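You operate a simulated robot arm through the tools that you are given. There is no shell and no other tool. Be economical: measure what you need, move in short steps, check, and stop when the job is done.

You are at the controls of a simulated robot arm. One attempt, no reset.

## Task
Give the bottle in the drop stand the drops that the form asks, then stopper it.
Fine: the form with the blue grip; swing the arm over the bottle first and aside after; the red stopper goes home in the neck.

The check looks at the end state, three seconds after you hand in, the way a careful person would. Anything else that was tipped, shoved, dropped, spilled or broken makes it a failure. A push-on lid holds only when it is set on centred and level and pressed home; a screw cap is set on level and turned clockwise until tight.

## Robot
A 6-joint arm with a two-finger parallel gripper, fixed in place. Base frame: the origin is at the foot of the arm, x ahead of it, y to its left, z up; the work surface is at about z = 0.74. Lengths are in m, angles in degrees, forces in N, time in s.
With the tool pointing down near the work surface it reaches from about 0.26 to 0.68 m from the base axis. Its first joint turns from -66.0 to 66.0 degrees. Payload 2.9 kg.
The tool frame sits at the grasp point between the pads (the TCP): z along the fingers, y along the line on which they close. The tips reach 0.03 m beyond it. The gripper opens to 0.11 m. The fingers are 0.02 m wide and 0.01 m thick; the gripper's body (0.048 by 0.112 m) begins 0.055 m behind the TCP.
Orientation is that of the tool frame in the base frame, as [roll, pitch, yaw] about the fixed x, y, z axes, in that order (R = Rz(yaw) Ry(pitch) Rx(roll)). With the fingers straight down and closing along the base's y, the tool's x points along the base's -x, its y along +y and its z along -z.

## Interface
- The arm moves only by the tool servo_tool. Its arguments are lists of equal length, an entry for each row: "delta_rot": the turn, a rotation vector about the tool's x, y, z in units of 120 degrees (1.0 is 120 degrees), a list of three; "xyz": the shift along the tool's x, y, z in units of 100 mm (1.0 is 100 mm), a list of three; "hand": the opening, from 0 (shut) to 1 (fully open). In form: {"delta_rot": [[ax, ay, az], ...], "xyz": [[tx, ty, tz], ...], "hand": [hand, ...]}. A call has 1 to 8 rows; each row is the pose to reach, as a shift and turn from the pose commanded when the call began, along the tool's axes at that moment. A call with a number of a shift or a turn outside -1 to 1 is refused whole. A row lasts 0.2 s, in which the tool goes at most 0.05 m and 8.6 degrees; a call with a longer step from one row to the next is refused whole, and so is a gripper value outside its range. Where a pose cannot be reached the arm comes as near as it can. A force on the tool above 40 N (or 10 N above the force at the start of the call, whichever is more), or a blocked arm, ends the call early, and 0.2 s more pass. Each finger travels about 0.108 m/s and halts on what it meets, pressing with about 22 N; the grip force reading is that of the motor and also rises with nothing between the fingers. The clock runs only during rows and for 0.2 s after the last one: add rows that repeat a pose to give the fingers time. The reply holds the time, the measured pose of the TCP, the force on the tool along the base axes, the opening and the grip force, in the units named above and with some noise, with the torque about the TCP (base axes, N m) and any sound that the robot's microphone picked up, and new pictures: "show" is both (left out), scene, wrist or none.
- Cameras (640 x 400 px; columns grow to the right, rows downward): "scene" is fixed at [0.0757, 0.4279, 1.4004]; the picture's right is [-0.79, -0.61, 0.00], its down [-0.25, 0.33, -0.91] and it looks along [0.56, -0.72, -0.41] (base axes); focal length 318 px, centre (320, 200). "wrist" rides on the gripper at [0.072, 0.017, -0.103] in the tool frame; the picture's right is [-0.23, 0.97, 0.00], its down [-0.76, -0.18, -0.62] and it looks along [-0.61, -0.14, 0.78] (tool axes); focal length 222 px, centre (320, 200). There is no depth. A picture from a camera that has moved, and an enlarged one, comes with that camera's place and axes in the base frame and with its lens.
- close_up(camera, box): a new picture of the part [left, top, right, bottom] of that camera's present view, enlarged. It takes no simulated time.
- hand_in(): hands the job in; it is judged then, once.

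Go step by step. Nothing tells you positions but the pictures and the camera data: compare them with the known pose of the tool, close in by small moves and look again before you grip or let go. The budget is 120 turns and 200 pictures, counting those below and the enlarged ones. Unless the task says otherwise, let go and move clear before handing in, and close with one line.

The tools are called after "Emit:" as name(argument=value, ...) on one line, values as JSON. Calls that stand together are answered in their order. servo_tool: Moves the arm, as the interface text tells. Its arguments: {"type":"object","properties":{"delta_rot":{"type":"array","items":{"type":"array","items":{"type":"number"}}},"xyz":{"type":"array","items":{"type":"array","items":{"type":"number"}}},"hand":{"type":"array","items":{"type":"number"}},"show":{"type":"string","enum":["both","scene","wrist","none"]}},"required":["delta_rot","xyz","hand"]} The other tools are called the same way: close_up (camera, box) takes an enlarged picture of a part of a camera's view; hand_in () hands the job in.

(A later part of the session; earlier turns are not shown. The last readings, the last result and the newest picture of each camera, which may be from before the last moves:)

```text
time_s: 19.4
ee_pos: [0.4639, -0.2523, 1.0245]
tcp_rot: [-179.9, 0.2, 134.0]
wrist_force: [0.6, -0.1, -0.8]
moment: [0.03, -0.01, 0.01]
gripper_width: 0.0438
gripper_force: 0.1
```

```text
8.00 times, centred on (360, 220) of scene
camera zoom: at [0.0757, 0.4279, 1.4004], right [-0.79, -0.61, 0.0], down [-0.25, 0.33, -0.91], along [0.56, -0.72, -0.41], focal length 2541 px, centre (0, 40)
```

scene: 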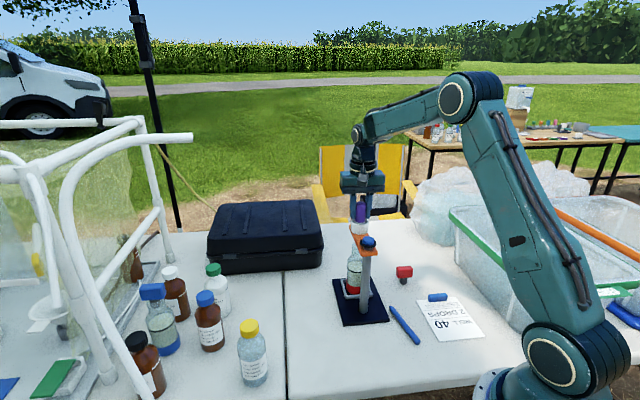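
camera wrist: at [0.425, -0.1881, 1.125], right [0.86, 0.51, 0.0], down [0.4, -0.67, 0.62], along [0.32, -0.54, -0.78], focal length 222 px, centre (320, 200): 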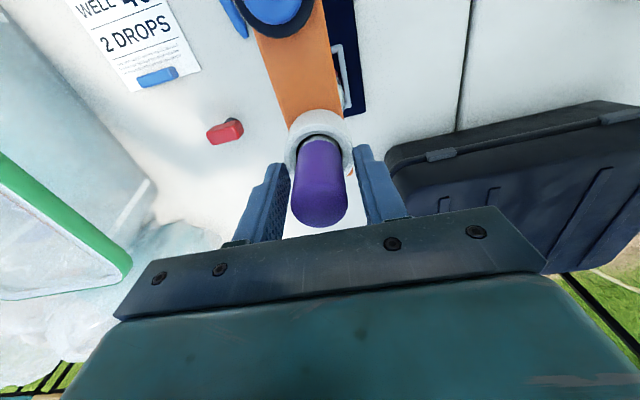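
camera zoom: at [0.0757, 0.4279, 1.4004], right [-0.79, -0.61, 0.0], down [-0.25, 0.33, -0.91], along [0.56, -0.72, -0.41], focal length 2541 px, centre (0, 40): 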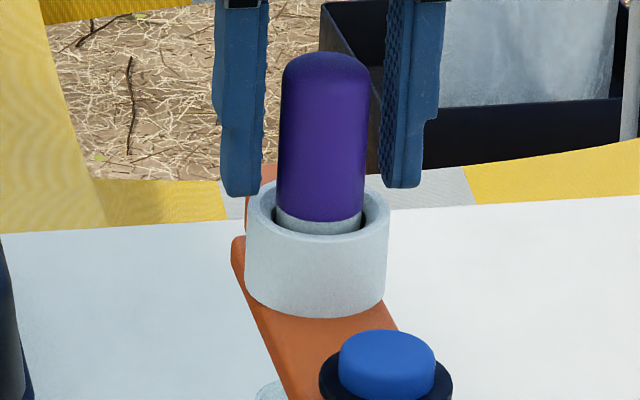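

No visible effect in the liquid. I'll do a second, equally brief squeeze with close observation (two total are asked, so it can't overshoot).

Emit:
servo_tool(delta_rot=[[0, 0, 0], [0, 0, 0]], xyz=[[0, 0, 0], [0, 0, 0]], hand=[0.28, 0.1], show="wrist")

Emit:
close_up(camera="scene", box=[335, 195, 395, 275])

Emit:
servo_tool(delta_rot=[[0, 0, 0], [0, 0, 0]], xyz=[[0, 0, 0], [0, 0, 0]], hand=[0.05, 0.05], show="none")

Emit:
close_up(camera="scene", box=[330, 240, 390, 300])

```text
time_s: 20.0
ee_pos: [0.4643, -0.2523, 1.0255]
tcp_rot: [180.0, 0.1, 134.0]
wrist_force: [0.2, 0.2, -0.8]
moment: [0.02, -0.04, -0.02]
gripper_width: 0.0277
gripper_force: 21.9
camera wrist: at [0.4248, -0.1884, 1.1286], right [0.86, 0.51, 0.0], down [0.4, -0.67, 0.62], along [0.32, -0.54, -0.78], focal length 222 px, centre (320, 200)
```

wrist: 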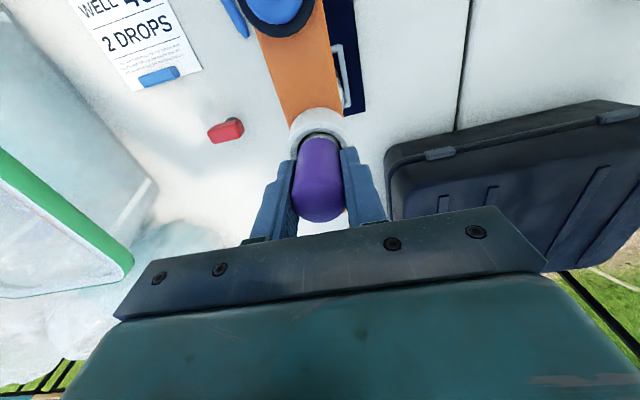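

```text
5.00 times, centred on (365, 235) of scene
camera zoom: at [0.0757, 0.4279, 1.4004], right [-0.79, -0.61, 0.0], down [-0.25, 0.33, -0.91], along [0.56, -0.72, -0.41], focal length 1588 px, centre (95, 25)
```

zoom: 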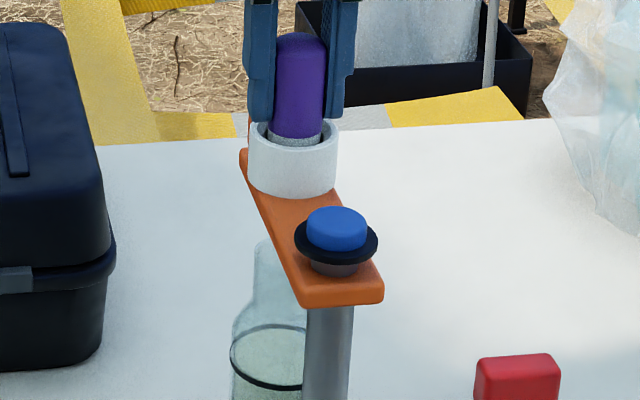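

```text
time_s: 20.6
ee_pos: [0.4645, -0.2521, 1.0252]
tcp_rot: [-180.0, 0.1, 134.0]
wrist_force: [-0.1, -0.7, -0.1]
moment: [-0.02, 0.0, 0.02]
gripper_width: 0.0274
gripper_force: 22.6
```

```text
6.67 times, centred on (360, 270) of scene
camera zoom: at [0.0757, 0.4279, 1.4004], right [-0.79, -0.61, 0.0], down [-0.25, 0.33, -0.91], along [0.56, -0.72, -0.41], focal length 2118 px, centre (53, -267)
```

zoom: 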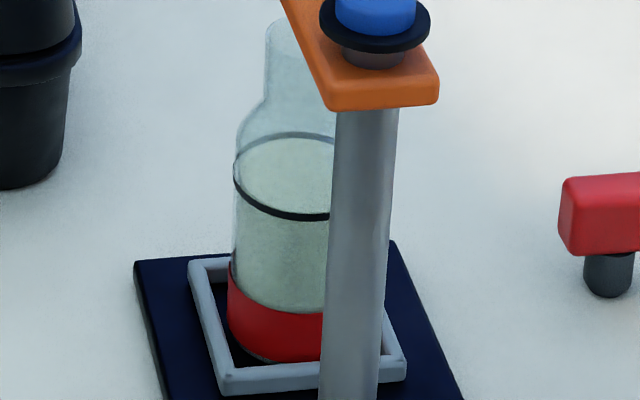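

Squeezing appears to do nothing (rigid, no sound, no change). The bulb sits in a loose collar like a plunger, so I'll release, rise, close the fingers and press gently from above.

Emit:
servo_tool(delta_rot=[[0, 0, 0], [0, 0, 0], [0, 0, 0], [0, 0, 0], [0, 0, 0]], xyz=[[0, 0, 0], [0, 0, 0], [0, 0, -0.3], [0, 0, -0.65], [0, 0, -0.65]], hand=[0.3, 0.4, 0.4, 0.4, 0.4], show="none")

Emit:
servo_tool(delta_rot=[[0, 0, 0], [0, 0, 0], [0, 0, 0]], xyz=[[0, 0, 0], [0, 0, 0], [0, 0, 0]], hand=[0.2, 0, 0])

Emit:
close_up(camera="scene", box=[320, 175, 400, 255])

Emit:
close_up(camera="wrist", box=[220, 0, 420, 240])

```text
time_s: 21.8
ee_pos: [0.4639, -0.2523, 1.0903]
tcp_rot: [-180.0, 0.2, 133.9]
wrist_force: [-0.8, 0.1, -0.3]
moment: [0.0, -0.02, 0.01]
gripper_width: 0.0441
gripper_force: 0.1
```

```text
time_s: 22.6
ee_pos: [0.4641, -0.2521, 1.0899]
tcp_rot: [-179.9, 0.1, 134.0]
wrist_force: [-0.5, -0.1, -0.2]
moment: [0.0, 0.01, 0.0]
gripper_width: 0.0003
gripper_force: 22.7
camera wrist: at [0.4242, -0.1885, 1.193], right [0.86, 0.51, 0.0], down [0.4, -0.67, 0.62], along [0.32, -0.54, -0.78], focal length 222 px, centre (320, 200)
```

scene: 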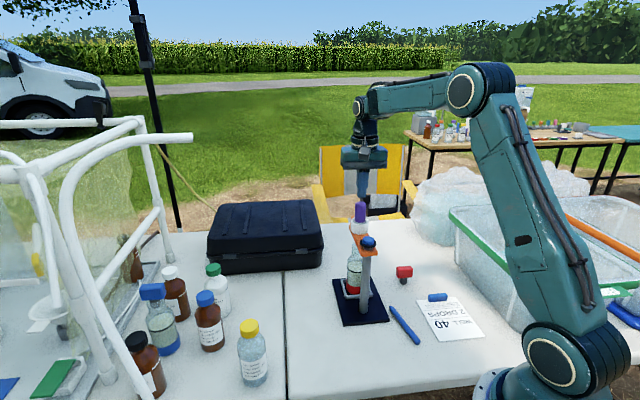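
wrist: 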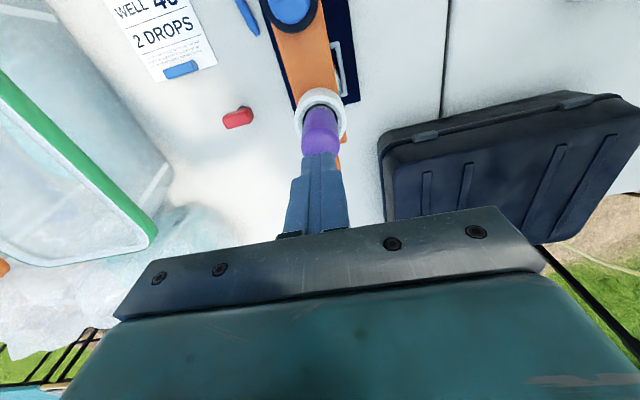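

```text
5.00 times, centred on (360, 215) of scene
camera zoom: at [0.0757, 0.4279, 1.4004], right [-0.79, -0.61, 0.0], down [-0.25, 0.33, -0.91], along [0.56, -0.72, -0.41], focal length 1588 px, centre (120, 125)
```

zoom: 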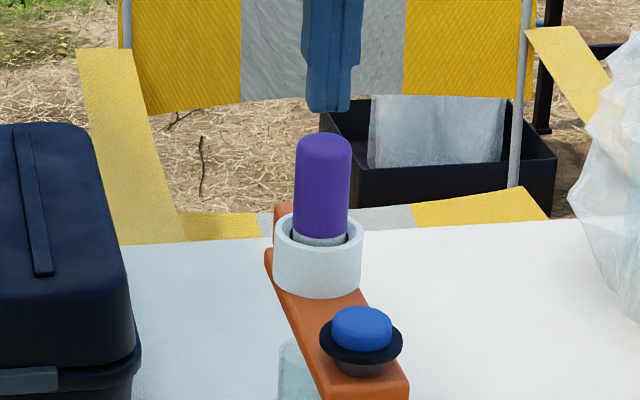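

```text
1.67 times, centred on (320, 120) of wrist
camera zoom: at [0.4242, -0.1885, 1.193], right [0.86, 0.51, 0.0], down [0.4, -0.67, 0.62], along [0.32, -0.54, -0.78], focal length 370 px, centre (320, 333)
```

zoom: 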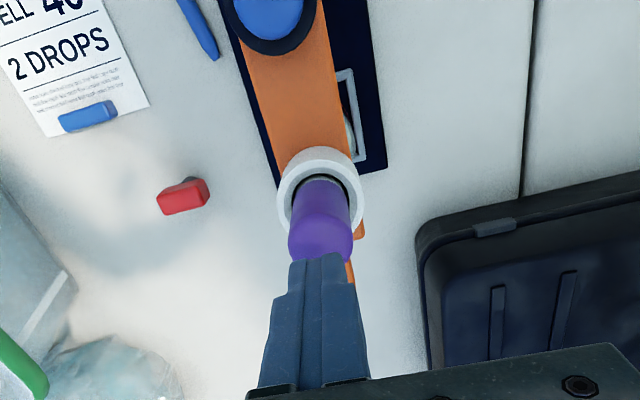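

Closed tips are ~18 mm above the bulb. Descending to touch with small steps, watching force.

Emit:
servo_tool(delta_rot=[[0, 0, 0], [0, 0, 0], [0, 0, 0], [0, 0, 0]], xyz=[[0, 0.02, 0.07], [0, 0.02, 0.14], [0, 0.02, 0.17], [0, 0.02, 0.19]], hand=[0, 0, 0, 0], show="none")

Emit:
close_up(camera="scene", box=[335, 185, 385, 235])

```text
time_s: 23.6
ee_pos: [0.4654, -0.2504, 1.0728]
tcp_rot: [179.9, 0.4, 134.0]
wrist_force: [-0.5, 0.7, 12.0]
moment: [0.03, 0.05, -0.02]
gripper_width: 0.0002
gripper_force: 21.7
```

```text
8.00 times, centred on (360, 210) of scene
camera zoom: at [0.0755, 0.428, 1.4004], right [-0.79, -0.61, 0.0], down [-0.25, 0.33, -0.91], along [0.56, -0.72, -0.41], focal length 2541 px, centre (0, 120)
```

zoom: 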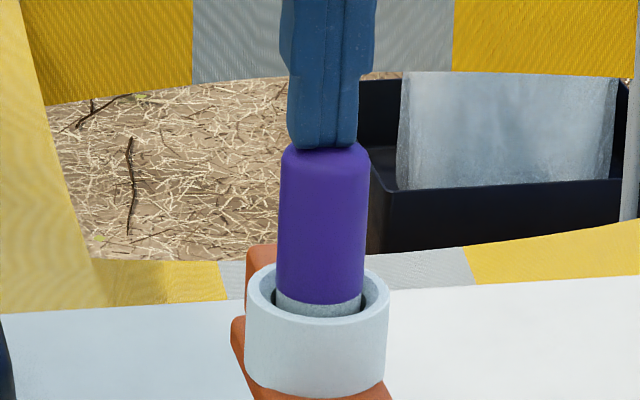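

Contact at 12 N. Pressing a few mm further in small steps.

Emit:
servo_tool(delta_rot=[[0, 0, 0]], xyz=[[0, 0, 0.015]], hand=[0], show="none")

Emit:
servo_tool(delta_rot=[[0, 0, 0]], xyz=[[0, 0, 0.015]], hand=[0], show="none")

Emit:
close_up(camera="scene", box=[335, 185, 385, 235])

```text
time_s: 24.0
ee_pos: [0.4645, -0.2508, 1.0715]
tcp_rot: [179.9, 0.3, 134.0]
wrist_force: [-0.8, 1.1, 19.2]
moment: [0.06, 0.05, 0.0]
gripper_width: 0.0
gripper_force: 22.1
```

```text
time_s: 24.4
ee_pos: [0.466, -0.2513, 1.0705]
tcp_rot: [180.0, 0.4, 133.9]
wrist_force: [-0.8, 1.1, 28.9]
moment: [0.09, 0.05, 0.01]
gripper_width: 0.0
gripper_force: 21.8
```

```text
8.00 times, centred on (360, 210) of scene
camera zoom: at [0.0752, 0.4281, 1.4004], right [-0.79, -0.61, 0.0], down [-0.25, 0.33, -0.91], along [0.56, -0.72, -0.41], focal length 2541 px, centre (0, 120)
```

zoom: 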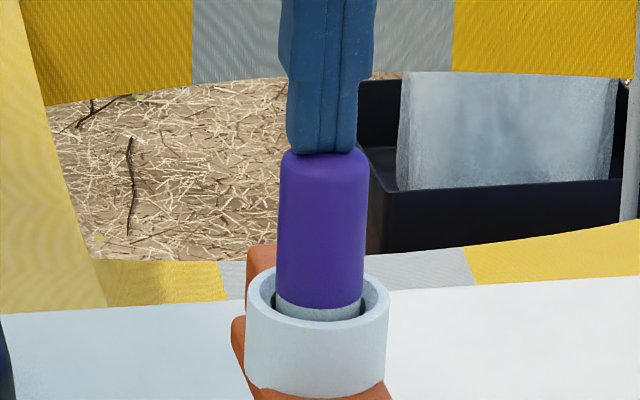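

The bulb does sink under load (spring plunger). Continuing until a click or drop.

Emit:
servo_tool(delta_rot=[[0, 0, 0]], xyz=[[0, 0, 0.012]], hand=[0], show="none")

Emit:
close_up(camera="scene", box=[335, 185, 385, 235])

Emit:
close_up(camera="scene", box=[330, 240, 390, 300])

```text
time_s: 24.8
ee_pos: [0.4662, -0.2498, 1.0695]
tcp_rot: [179.9, 0.5, 134.1]
wrist_force: [-1.3, 0.8, 33.3]
moment: [0.1, 0.12, -0.02]
gripper_width: 0.0001
gripper_force: 21.8
```

```text
8.00 times, centred on (360, 210) of scene
camera zoom: at [0.0751, 0.4281, 1.4004], right [-0.79, -0.61, 0.0], down [-0.25, 0.33, -0.91], along [0.56, -0.72, -0.41], focal length 2541 px, centre (0, 120)
```

zoom: 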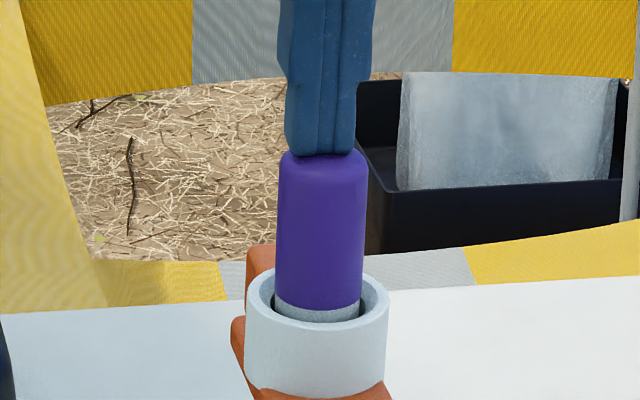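

```text
6.67 times, centred on (360, 270) of scene
camera zoom: at [0.0751, 0.4281, 1.4004], right [-0.79, -0.61, 0.0], down [-0.25, 0.33, -0.91], along [0.56, -0.72, -0.41], focal length 2118 px, centre (53, -267)
```

zoom: 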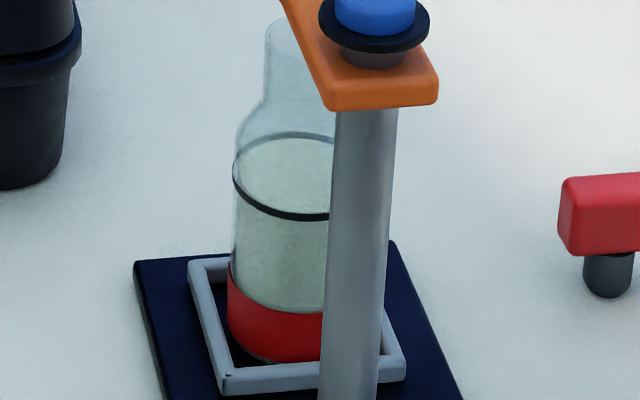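

Still no click at 33 N; a bit further.

Emit:
servo_tool(delta_rot=[[0, 0, 0]], xyz=[[0, 0, 0.01]], hand=[0], show="none")

Emit:
close_up(camera="scene", box=[335, 185, 385, 235])

```text
time_s: 25.2
ee_pos: [0.4658, -0.25, 1.0701]
tcp_rot: [179.9, 0.5, 133.9]
wrist_force: [-2.1, 2.8, 35.8]
moment: [0.2, 0.19, -0.03]
gripper_width: 0.0
gripper_force: 22.1
```

```text
8.00 times, centred on (360, 210) of scene
camera zoom: at [0.0751, 0.4282, 1.4004], right [-0.79, -0.61, 0.0], down [-0.25, 0.33, -0.91], along [0.56, -0.72, -0.41], focal length 2541 px, centre (0, 120)
```

zoom: 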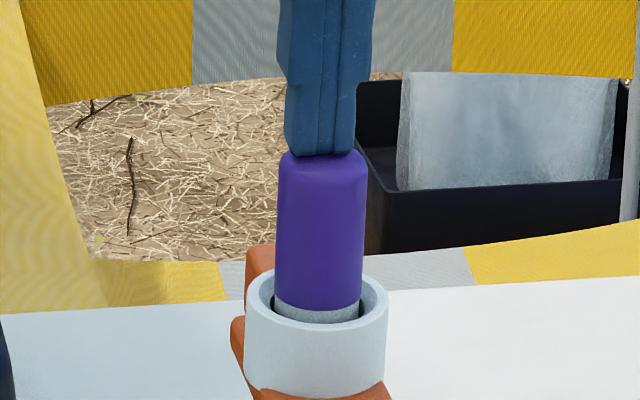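

The bulb seems to have bottomed after ~3.5 mm. Releasing upward to see whether it returns and whether a drop registers.

Emit:
servo_tool(delta_rot=[[0, 0, 0], [0, 0, 0], [0, 0, 0]], xyz=[[0, 0, -0.06], [0, 0, -0.12], [0, 0, -0.2]], hand=[0, 0, 0], show="none")

Emit:
close_up(camera="scene", box=[335, 185, 385, 235])

Emit:
close_up(camera="scene", box=[330, 240, 390, 300])

```text
time_s: 26.0
ee_pos: [0.4662, -0.2499, 1.0848]
tcp_rot: [-180.0, -0.1, 133.9]
wrist_force: [0.7, -0.5, 0.5]
moment: [-0.02, -0.01, 0.0]
gripper_width: 0.0003
gripper_force: 22.2
```

```text
8.00 times, centred on (360, 210) of scene
camera zoom: at [0.0757, 0.4279, 1.4004], right [-0.79, -0.61, 0.0], down [-0.25, 0.33, -0.91], along [0.56, -0.72, -0.41], focal length 2541 px, centre (0, 120)
```

zoom: 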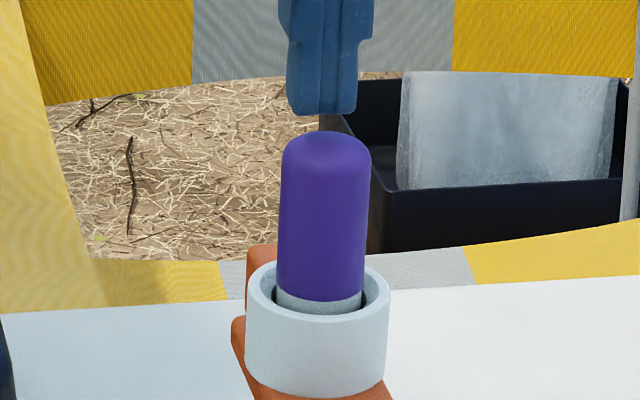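

```text
6.67 times, centred on (360, 270) of scene
camera zoom: at [0.0757, 0.4279, 1.4004], right [-0.79, -0.61, 0.0], down [-0.25, 0.33, -0.91], along [0.56, -0.72, -0.41], focal length 2118 px, centre (53, -267)
```

zoom: 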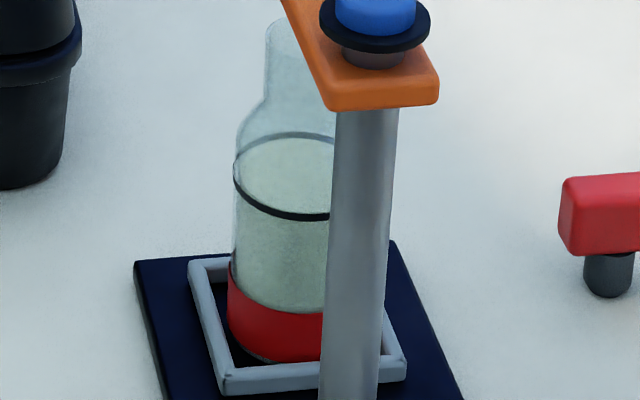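

I need to know exactly what moves on pressing. Taking a released reference zoom, then a press of the same sort, then the same zoom.

Emit:
close_up(camera="scene", box=[345, 200, 385, 235])

Emit:
servo_tool(delta_rot=[[0, 0, 0], [0, 0, 0], [0, 0, 0], [0, 0, 0], [0, 0, 0], [0, 0, 0]], xyz=[[0, 0, 0.08], [0, 0, 0.12], [0, 0, 0.14], [0, 0, 0.16], [0, 0, 0.175], [0, 0, 0.185]], hand=[0, 0, 0, 0, 0, 0], show="none")

Emit:
close_up(camera="scene", box=[345, 200, 385, 235])

```text
11.43 times, centred on (365, 218) of scene
camera zoom: at [0.0757, 0.4279, 1.4004], right [-0.79, -0.61, 0.0], down [-0.25, 0.33, -0.91], along [0.56, -0.72, -0.41], focal length 3630 px, centre (-194, 0)
```

zoom: 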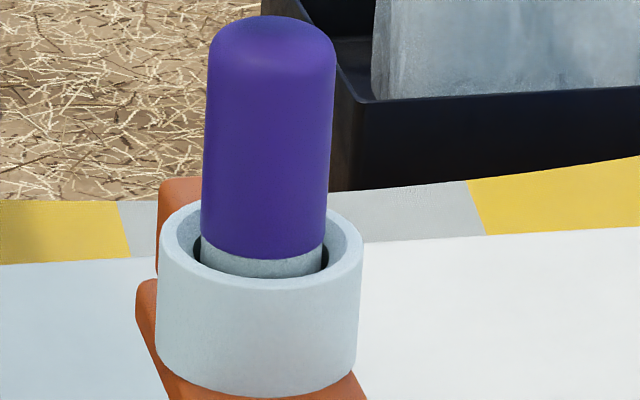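

```text
time_s: 27.4
ee_pos: [0.466, -0.2506, 1.0701]
tcp_rot: [179.8, 0.4, 133.9]
wrist_force: [-0.1, 1.7, 31.2]
moment: [0.18, 0.07, -0.02]
gripper_width: 0.0
gripper_force: 22.2
```

```text
11.43 times, centred on (365, 218) of scene
camera zoom: at [0.0752, 0.4282, 1.4004], right [-0.79, -0.61, 0.0], down [-0.25, 0.33, -0.91], along [0.56, -0.72, -0.41], focal length 3630 px, centre (-194, 0)
```

zoom: 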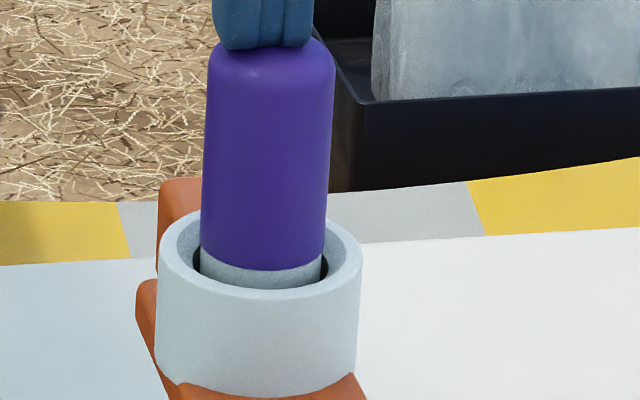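

The collar and bulb sink together about 2.7 mm but no click or drop is evident. I'll lift off and use the wrist camera from the side to look at the tip, the mouth and the liquid.

Emit:
servo_tool(delta_rot=[[0, 0, 0], [0, 0, -0.03], [0, 0, -0.1], [0, 0, -0.17], [0, 0, -0.24], [0, 0, -0.31], [0, 0, -0.38], [0, 0, -0.38]], xyz=[[0, 0, -0.3], [0, 0, -0.6], [0, -0.3, -0.6], [0, -0.6, -0.6], [0, -0.9, -0.6], [0, -1, -0.6], [0, -1, -0.6], [0, -1, -0.6]], hand=[0, 0, 0.2, 0.4, 0.6, 0.8, 1, 1], show="none")

Emit:
servo_tool(delta_rot=[[0, 0, -0.07], [0, 0, -0.14], [0, 0, -0.21], [0, 0, -0.28], [0, 0, -0.35], [0, 0, -0.39]], xyz=[[0, 0, 0], [0, 0, 0], [0, 0, 0], [0, 0, 0], [0, 0, 0], [0, 0, 0]], hand=[1, 1, 1, 1, 1, 1], show="both")

```text
time_s: 29.2
ee_pos: [0.3927, -0.3192, 1.1264]
tcp_rot: [-179.9, 0.1, 179.8]
wrist_force: [0.3, 0.5, -0.6]
moment: [-0.05, 0.01, 0.01]
gripper_width: 0.1101
gripper_force: 0.1
```

```text
time_s: 30.6
ee_pos: [0.3927, -0.3201, 1.1274]
tcp_rot: [-179.9, 0.0, -133.5]
wrist_force: [0.4, -0.1, -0.1]
moment: [0.03, -0.01, -0.01]
gripper_width: 0.11
gripper_force: 0.0
camera wrist: at [0.3301, -0.3609, 1.2309], right [-0.55, 0.84, 0.0], down [0.65, 0.43, 0.62], along [0.52, 0.34, -0.78], focal length 222 px, centre (320, 200)
```

scene: 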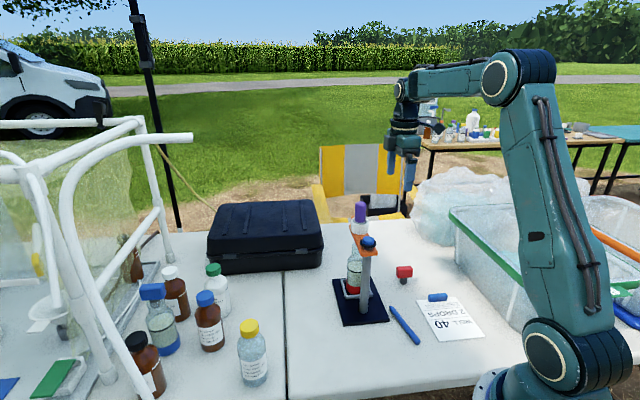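
wrist: 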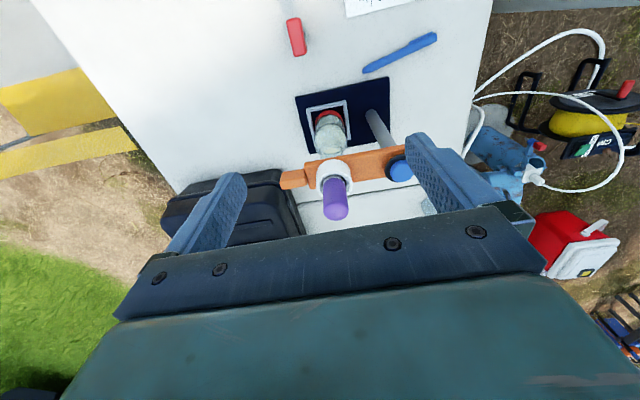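

The bottle and dropper are already visible from the side. Zooming.

Emit:
close_up(camera="wrist", box=[290, 90, 370, 190])

Emit:
servo_tool(delta_rot=[[0, -0.06, 0], [0, -0.12, 0], [0, -0.18, 0], [0, -0.24, 0], [0, -0.3, 0], [0, -0.333, 0], [0, -0.333, 0]], xyz=[[0.03, 0, 0.2], [0.08, 0, 0.4], [0.1, 0, 0.6], [0.1, 0, 0.8], [0.1, 0, 1], [0.1, 0, 1], [0.1, 0, 1]], hand=[1, 1, 1, 1, 1, 1, 1], show="wrist")

Emit:
close_up(camera="wrist", box=[270, 60, 390, 180])

```text
4.00 times, centred on (330, 140) of wrist
camera zoom: at [0.3301, -0.3609, 1.2309], right [-0.55, 0.84, 0.0], down [0.65, 0.43, 0.62], along [0.52, 0.34, -0.78], focal length 888 px, centre (280, 440)
```

zoom: 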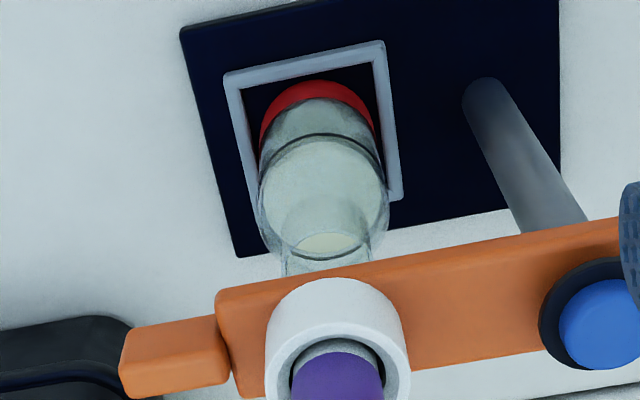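

```text
time_s: 32.2
ee_pos: [0.388, -0.327, 1.0276]
tcp_rot: [-179.9, 40.0, -133.6]
wrist_force: [0.1, 0.5, 0.0]
moment: [0.0, 0.0, -0.01]
gripper_width: 0.1099
gripper_force: 0.1
camera wrist: at [0.2897, -0.4037, 1.0595], right [-0.58, 0.8, 0.14], down [0.25, 0.01, 0.97], along [0.77, 0.6, -0.21], focal length 222 px, centre (320, 200)
```

wrist: 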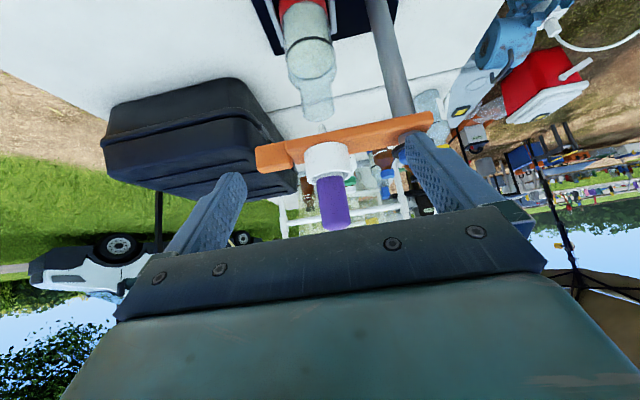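

```text
3.33 times, centred on (330, 120) of wrist
camera zoom: at [0.2897, -0.4037, 1.0595], right [-0.58, 0.8, 0.14], down [0.25, 0.01, 0.97], along [0.77, 0.6, -0.21], focal length 740 px, centre (287, 467)
```

zoom: 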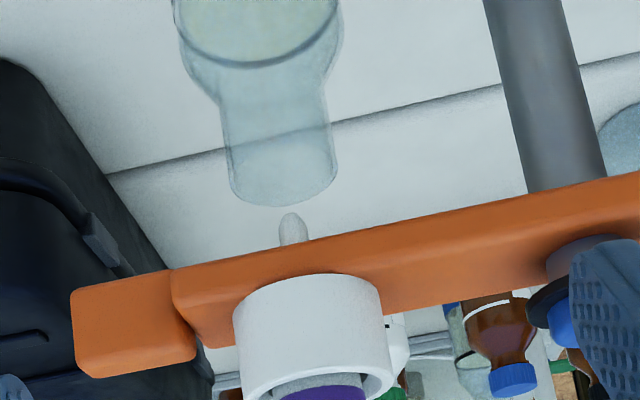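

The tip is well centred over the mouth. Nothing shows in the neck. I'll compare the liquid against my very first zoom (same box) to judge whether anything was dispensed.

Emit:
close_up(camera="scene", box=[320, 240, 420, 330])

Emit:
close_up(camera="wrist", box=[270, 0, 350, 80])

Emit:
close_up(camera="wrist", box=[300, 120, 370, 180])

```text
4.44 times, centred on (370, 285) of scene
camera zoom: at [0.0757, 0.4278, 1.4004], right [-0.79, -0.61, 0.0], down [-0.25, 0.33, -0.91], along [0.56, -0.72, -0.41], focal length 1412 px, centre (98, -178)
```

zoom: 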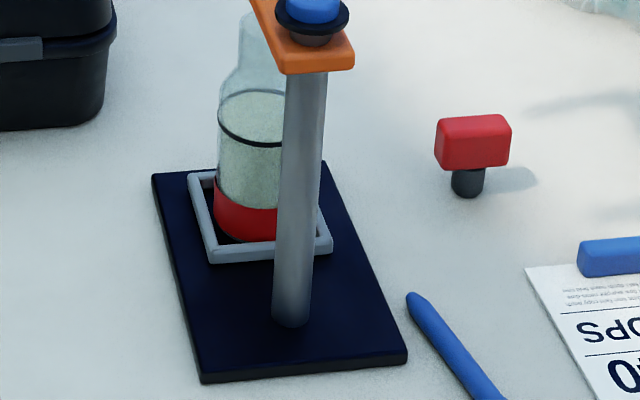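

```text
5.00 times, centred on (310, 40) of wrist
camera zoom: at [0.2897, -0.4037, 1.0595], right [-0.58, 0.8, 0.14], down [0.25, 0.01, 0.97], along [0.77, 0.6, -0.21], focal length 1111 px, centre (370, 1000)
```

zoom: 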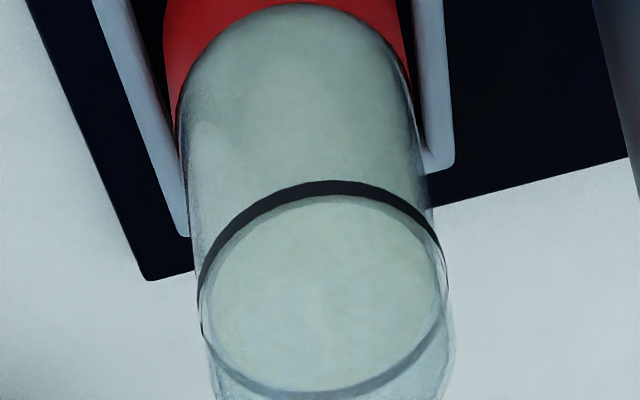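

```text
6.67 times, centred on (335, 150) of wrist
camera zoom: at [0.2897, -0.4037, 1.0595], right [-0.58, 0.8, 0.14], down [0.25, 0.01, 0.97], along [0.77, 0.6, -0.21], focal length 1481 px, centre (220, 533)
```

zoom: 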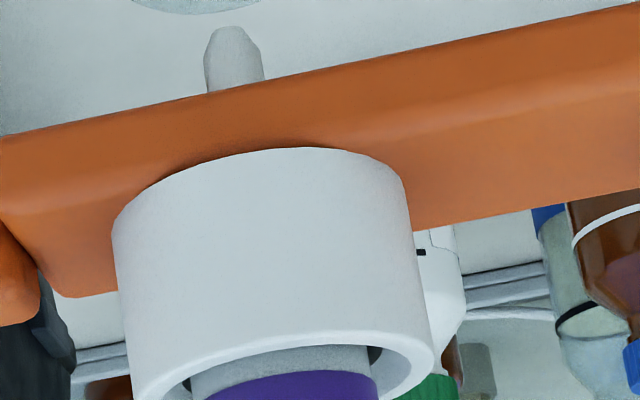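

Liquid unchanged, so nothing has been dispensed visibly. I'll return upright above the bulb and press deeper than before, watching for a stop or click.

Emit:
servo_tool(delta_rot=[[0, 0.05, 0], [0, 0.11, 0], [0, 0.17, 0], [0, 0.23, 0], [0, 0.29, 0], [0, 0.333, 0], [0, 0.333, 0]], xyz=[[-0.1, 0, -0.12], [-0.2, 0, -0.24], [-0.3, 0, -0.36], [-0.4, 0, -0.48], [-0.5, 0, -0.6], [-0.579, 0, -0.69], [-0.579, 0, -0.69]], hand=[1, 0.8, 0.6, 0.3, 0, 0, 0], show="none")

```text
time_s: 33.8
ee_pos: [0.3868, -0.326, 1.1183]
tcp_rot: [-180.0, 0.0, -133.6]
wrist_force: [0.1, -0.3, 0.2]
moment: [0.0, 0.0, 0.02]
gripper_width: 0.0001
gripper_force: 22.4
```

Emit:
servo_tool(delta_rot=[[0, 0, 0], [0, 0, 0], [0, 0, 0], [0, 0, 0]], xyz=[[-0.3, -0.01, 0], [-0.6, -0.02, 0], [-1, -0.04, 0], [-1, -0.04, 0.2]], hand=[0, 0, 0, 0], show="none")

Emit:
servo_tool(delta_rot=[[0, 0, 0], [0, 0, 0], [0, 0, 0]], xyz=[[-0.076, 0, 0], [-0.076, 0, 0.12], [-0.076, 0, 0.18]], hand=[0, 0, 0])

Emit:
close_up(camera="scene", box=[335, 185, 385, 235])

```text
time_s: 34.8
ee_pos: [0.4589, -0.2568, 1.0967]
tcp_rot: [-179.9, 0.0, -133.6]
wrist_force: [0.3, -0.4, -0.5]
moment: [-0.01, -0.01, 0.01]
gripper_width: 0.0001
gripper_force: 22.2
```

```text
time_s: 35.6
ee_pos: [0.4647, -0.2514, 1.0781]
tcp_rot: [-179.9, -0.1, -133.5]
wrist_force: [0.6, -0.1, -0.2]
moment: [0.0, 0.02, 0.0]
gripper_width: 0.0
gripper_force: 22.2
camera wrist: at [0.4011, -0.2925, 1.1825], right [-0.55, 0.84, 0.0], down [0.65, 0.43, 0.62], along [0.52, 0.34, -0.78], focal length 222 px, centre (320, 200)
```

scene: 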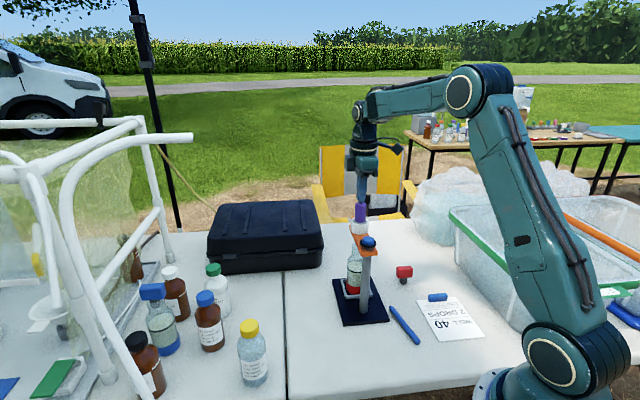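
wrist: 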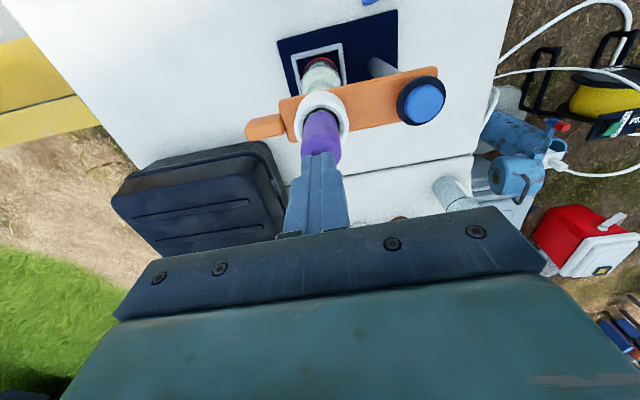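

```text
8.00 times, centred on (360, 210) of scene
camera zoom: at [0.0757, 0.4279, 1.4004], right [-0.79, -0.61, 0.0], down [-0.25, 0.33, -0.91], along [0.56, -0.72, -0.41], focal length 2541 px, centre (0, 120)
```

zoom: 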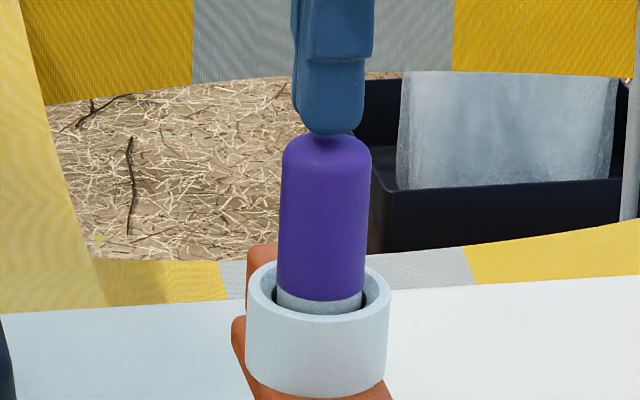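

Pressing in one continuous motion until force limit.

Emit:
servo_tool(delta_rot=[[0, 0, 0], [0, 0, 0], [0, 0, 0], [0, 0, 0], [0, 0, 0], [0, 0, 0], [0, 0, 0], [0, 0, 0]], xyz=[[-0.02, 0, 0.02], [-0.02, 0, 0.05], [-0.02, 0, 0.07], [-0.02, 0, 0.085], [-0.02, 0, 0.1], [-0.02, 0, 0.115], [-0.02, 0, 0.13], [-0.02, 0, 0.145]], hand=[0, 0, 0, 0, 0, 0, 0, 0], show="wrist")

Emit:
close_up(camera="scene", box=[335, 185, 385, 235])

Emit:
close_up(camera="scene", box=[340, 215, 400, 275])

```text
time_s: 37.4
ee_pos: [0.4657, -0.2498, 1.0712]
tcp_rot: [-179.4, 0.2, -133.6]
wrist_force: [-0.9, 1.3, 39.1]
moment: [-0.01, 0.16, 0.01]
gripper_width: 0.0001
gripper_force: 21.6
camera wrist: at [0.4018, -0.2911, 1.1725], right [-0.55, 0.84, -0.01], down [0.65, 0.43, 0.63], along [0.53, 0.34, -0.78], focal length 222 px, centre (320, 200)
```

wrist: 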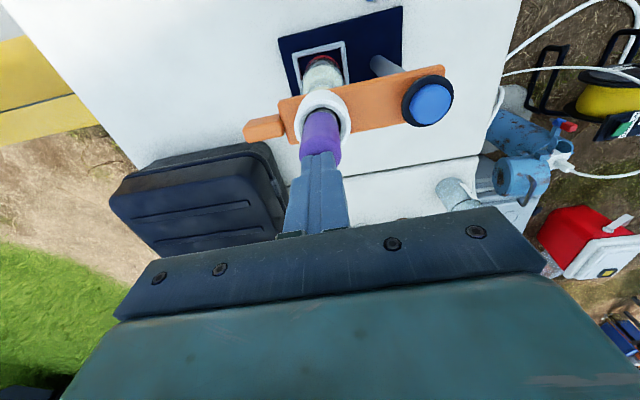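

```text
8.00 times, centred on (360, 210) of scene
camera zoom: at [0.075, 0.4282, 1.4004], right [-0.79, -0.61, 0.0], down [-0.25, 0.33, -0.91], along [0.56, -0.72, -0.41], focal length 2541 px, centre (0, 120)
```

zoom: 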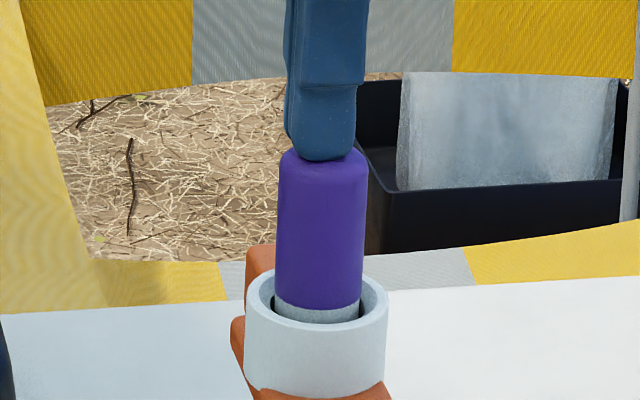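

```text
6.67 times, centred on (370, 245) of scene
camera zoom: at [0.075, 0.4282, 1.4004], right [-0.79, -0.61, 0.0], down [-0.25, 0.33, -0.91], along [0.56, -0.72, -0.41], focal length 2118 px, centre (-13, -100)
```

zoom: 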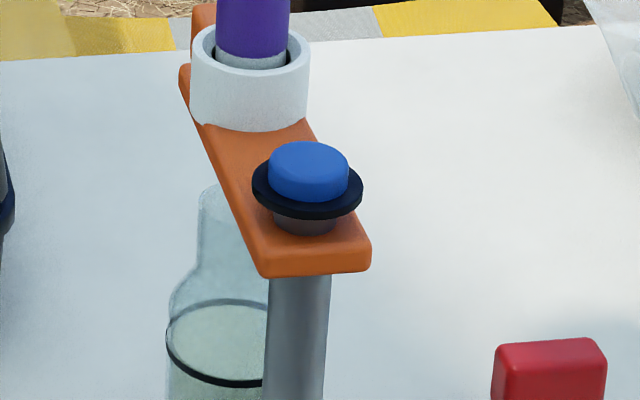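

Let me look at the neck/tip area now, while pressed, from the wrist view.

Emit:
close_up(camera="wrist", box=[280, 30, 370, 130])

Emit:
servo_tool(delta_rot=[[0, 0, 0]], xyz=[[0, 0, -0.1]], hand=[0], show="none")

Emit:
close_up(camera="scene", box=[340, 215, 400, 275])

```text
4.00 times, centred on (325, 80) of wrist
camera zoom: at [0.4018, -0.2911, 1.1725], right [-0.55, 0.84, -0.01], down [0.65, 0.43, 0.63], along [0.53, 0.34, -0.78], focal length 888 px, centre (300, 680)
```

zoom: 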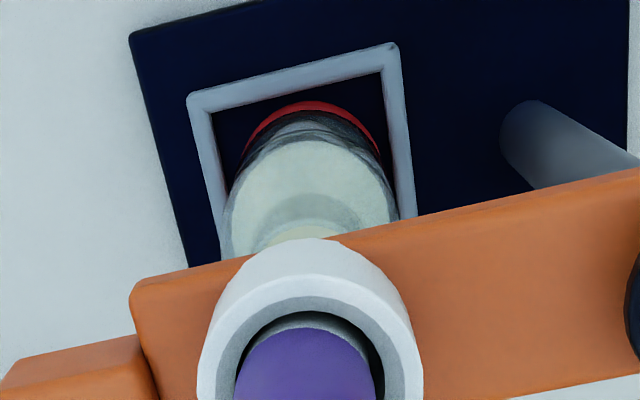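

```text
time_s: 37.8
ee_pos: [0.4654, -0.2507, 1.0737]
tcp_rot: [179.8, -0.2, -133.5]
wrist_force: [1.0, 0.2, 5.5]
moment: [0.02, -0.07, 0.01]
gripper_width: 0.0
gripper_force: 21.7
```

```text
6.67 times, centred on (370, 245) of scene
camera zoom: at [0.0756, 0.4279, 1.4004], right [-0.79, -0.61, 0.0], down [-0.25, 0.33, -0.91], along [0.56, -0.72, -0.41], focal length 2118 px, centre (-13, -100)
```

zoom: 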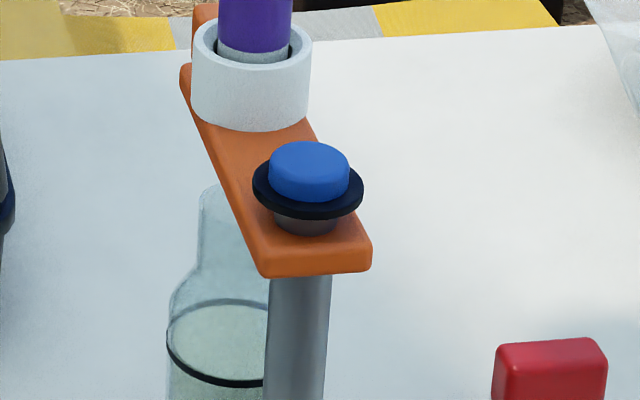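

The dropper just yields slightly under load and shows no drop effect. Before risking extra squeezes I'll test whether the blue knob on the post is a push button, pressing it lightly.

Emit:
servo_tool(delta_rot=[[0, 0, 0], [0, 0, 0], [0, 0, 0], [0, 0, 0], [0, 0, 0]], xyz=[[0, 0, -0.3], [0, 0.3, -0.35], [0, 0.6, -0.35], [-0.03, 0.92, -0.35], [-0.03, 0.92, 0.1]], hand=[0, 0, 0, 0, 0])

Emit:
close_up(camera="scene", box=[340, 195, 400, 255])

Emit:
close_up(camera="wrist", box=[220, 30, 420, 200])

```text
time_s: 39.0
ee_pos: [0.3988, -0.1851, 1.0648]
tcp_rot: [-179.9, 0.0, -133.6]
wrist_force: [0.5, -0.6, 0.1]
moment: [-0.03, 0.02, 0.01]
gripper_width: 0.0
gripper_force: 21.5
camera wrist: at [0.335, -0.2257, 1.1682], right [-0.55, 0.84, 0.0], down [0.65, 0.43, 0.62], along [0.52, 0.34, -0.78], focal length 222 px, centre (320, 200)
```

scene: 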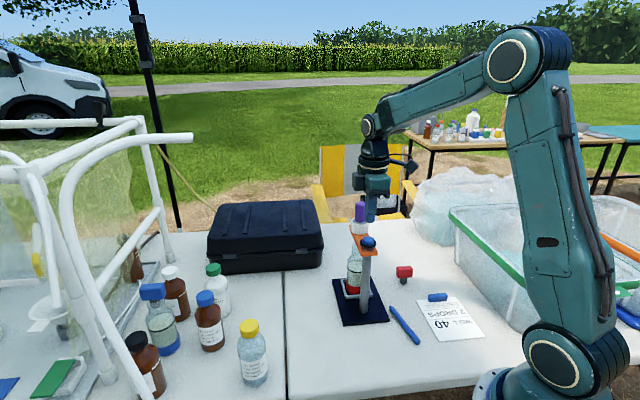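
wrist: 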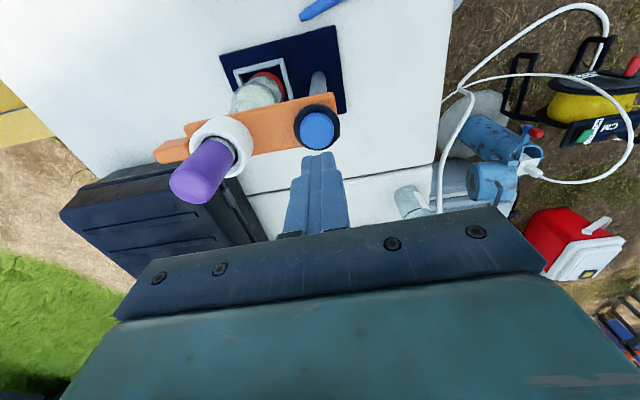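

```text
6.67 times, centred on (370, 225) of scene
camera zoom: at [0.0757, 0.4279, 1.4004], right [-0.79, -0.61, 0.0], down [-0.25, 0.33, -0.91], along [0.56, -0.72, -0.41], focal length 2118 px, centre (-13, 33)
```

zoom: 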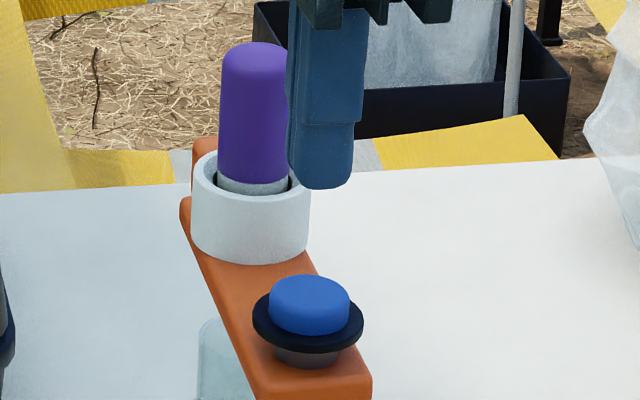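

```text
2.35 times, centred on (320, 115) of wrist
camera zoom: at [0.335, -0.2257, 1.1682], right [-0.55, 0.84, 0.0], down [0.65, 0.43, 0.62], along [0.52, 0.34, -0.78], focal length 523 px, centre (320, 400)
```

zoom: 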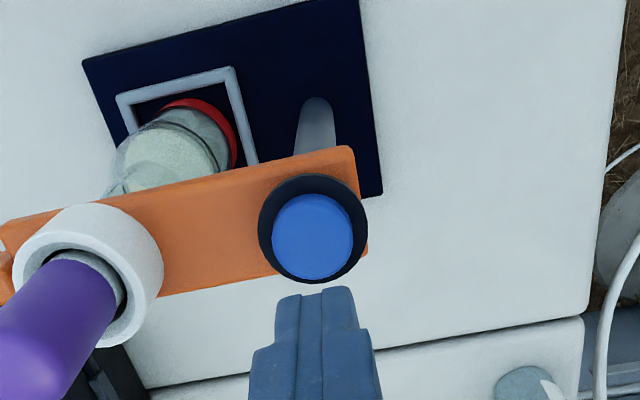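

The blue knob looks exactly like a domed push button in a bezel on the post. Pressing it gently.

Emit:
servo_tool(delta_rot=[[0, 0, 0], [0, 0, 0], [0, 0, 0], [0, 0, 0], [0, 0, 0]], xyz=[[0.02, -0.02, 0.2], [0.02, -0.02, 0.38], [0.02, -0.02, 0.42], [0.02, -0.02, 0.45], [0.02, -0.02, 0.47]], hand=[0, 0, 0, 0, 0], show="none")

Emit:
close_up(camera="scene", box=[340, 195, 400, 255])

```text
time_s: 40.2
ee_pos: [0.4007, -0.1871, 1.0193]
tcp_rot: [-179.8, 0.0, -133.6]
wrist_force: [0.2, 0.3, -0.3]
moment: [-0.01, 0.02, 0.0]
gripper_width: 0.0003
gripper_force: 22.5
```

```text
6.67 times, centred on (370, 225) of scene
camera zoom: at [0.0757, 0.4279, 1.4004], right [-0.79, -0.61, 0.0], down [-0.25, 0.33, -0.91], along [0.56, -0.72, -0.41], focal length 2118 px, centre (-13, 33)
```

zoom: 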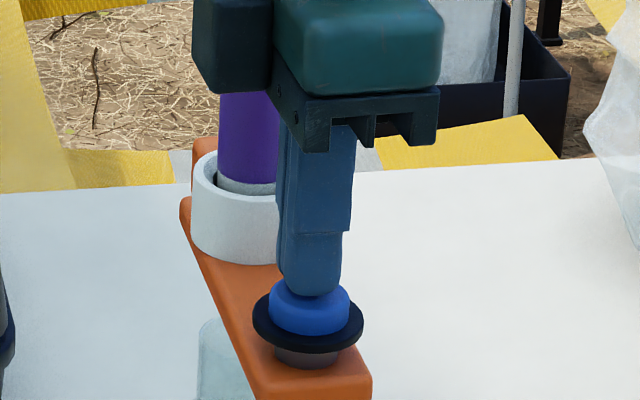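

Emit:
servo_tool(delta_rot=[[0, 0, 0], [0, 0, 0], [0, 0, 0]], xyz=[[0, 0, 0.02], [0, 0, 0.04], [0, 0, 0.05]], hand=[0, 0, 0], show="none")

Emit:
close_up(camera="scene", box=[340, 195, 400, 255])

```text
time_s: 41.0
ee_pos: [0.4012, -0.1879, 1.013]
tcp_rot: [-179.8, 0.0, -133.5]
wrist_force: [0.9, 0.9, 1.8]
moment: [0.06, -0.04, -0.01]
gripper_width: 0.0001
gripper_force: 22.4
```

```text
6.67 times, centred on (370, 225) of scene
camera zoom: at [0.0757, 0.4279, 1.4004], right [-0.79, -0.61, 0.0], down [-0.25, 0.33, -0.91], along [0.56, -0.72, -0.41], focal length 2118 px, centre (-13, 33)
```

zoom: 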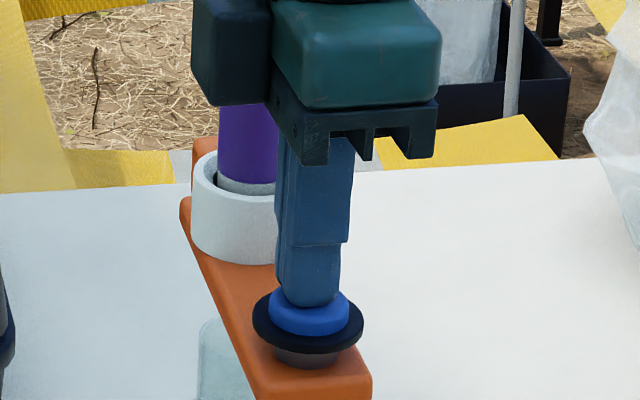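

It yields at under 2 N: the blue cap is the dispensing button. Pressing further until it clicks.

Emit:
servo_tool(delta_rot=[[0, 0, 0]], xyz=[[0, 0, 0.015]], hand=[0], show="none")

Emit:
close_up(camera="scene", box=[340, 215, 400, 275])

```text
time_s: 41.4
ee_pos: [0.402, -0.188, 1.0118]
tcp_rot: [-179.8, 0.0, -133.6]
wrist_force: [0.4, 0.0, 2.9]
moment: [-0.01, -0.02, 0.04]
gripper_width: 0.0
gripper_force: 21.9
heard: click
```

```text
6.67 times, centred on (370, 245) of scene
camera zoom: at [0.0757, 0.4279, 1.4004], right [-0.79, -0.61, 0.0], down [-0.25, 0.33, -0.91], along [0.56, -0.72, -0.41], focal length 2118 px, centre (-13, -100)
```

zoom: 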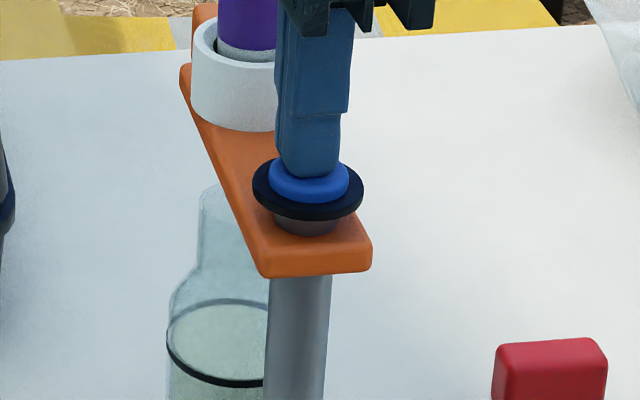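

Click heard: one drop. Releasing fully before the second press.

Emit:
servo_tool(delta_rot=[[0, 0, 0], [0, 0, 0], [0, 0, 0], [0, 0, 0]], xyz=[[0, 0, -0.05], [0, 0, -0.1], [0, 0, -0.12], [0, 0, -0.12]], hand=[0, 0, 0, 0], show="none")

Emit:
close_up(camera="scene", box=[330, 210, 400, 300])

```text
time_s: 42.4
ee_pos: [0.4008, -0.1871, 1.024]
tcp_rot: [-179.8, 0.0, -133.6]
wrist_force: [0.2, -0.2, 0.6]
moment: [0.02, 0.01, 0.0]
gripper_width: 0.0
gripper_force: 21.9
```

```text
4.44 times, centred on (365, 255) of scene
camera zoom: at [0.0757, 0.4279, 1.4004], right [-0.79, -0.61, 0.0], down [-0.25, 0.33, -0.91], along [0.56, -0.72, -0.41], focal length 1412 px, centre (120, -44)
```

zoom: 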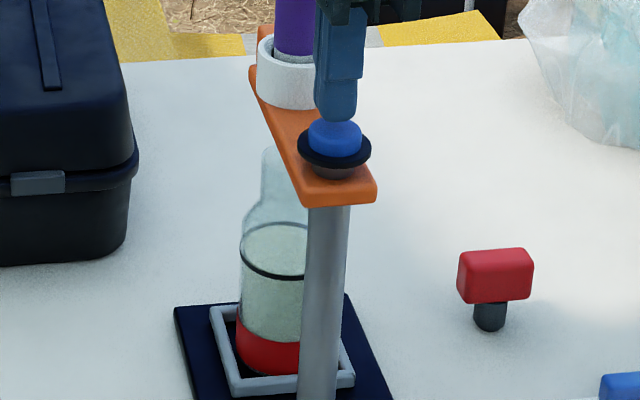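

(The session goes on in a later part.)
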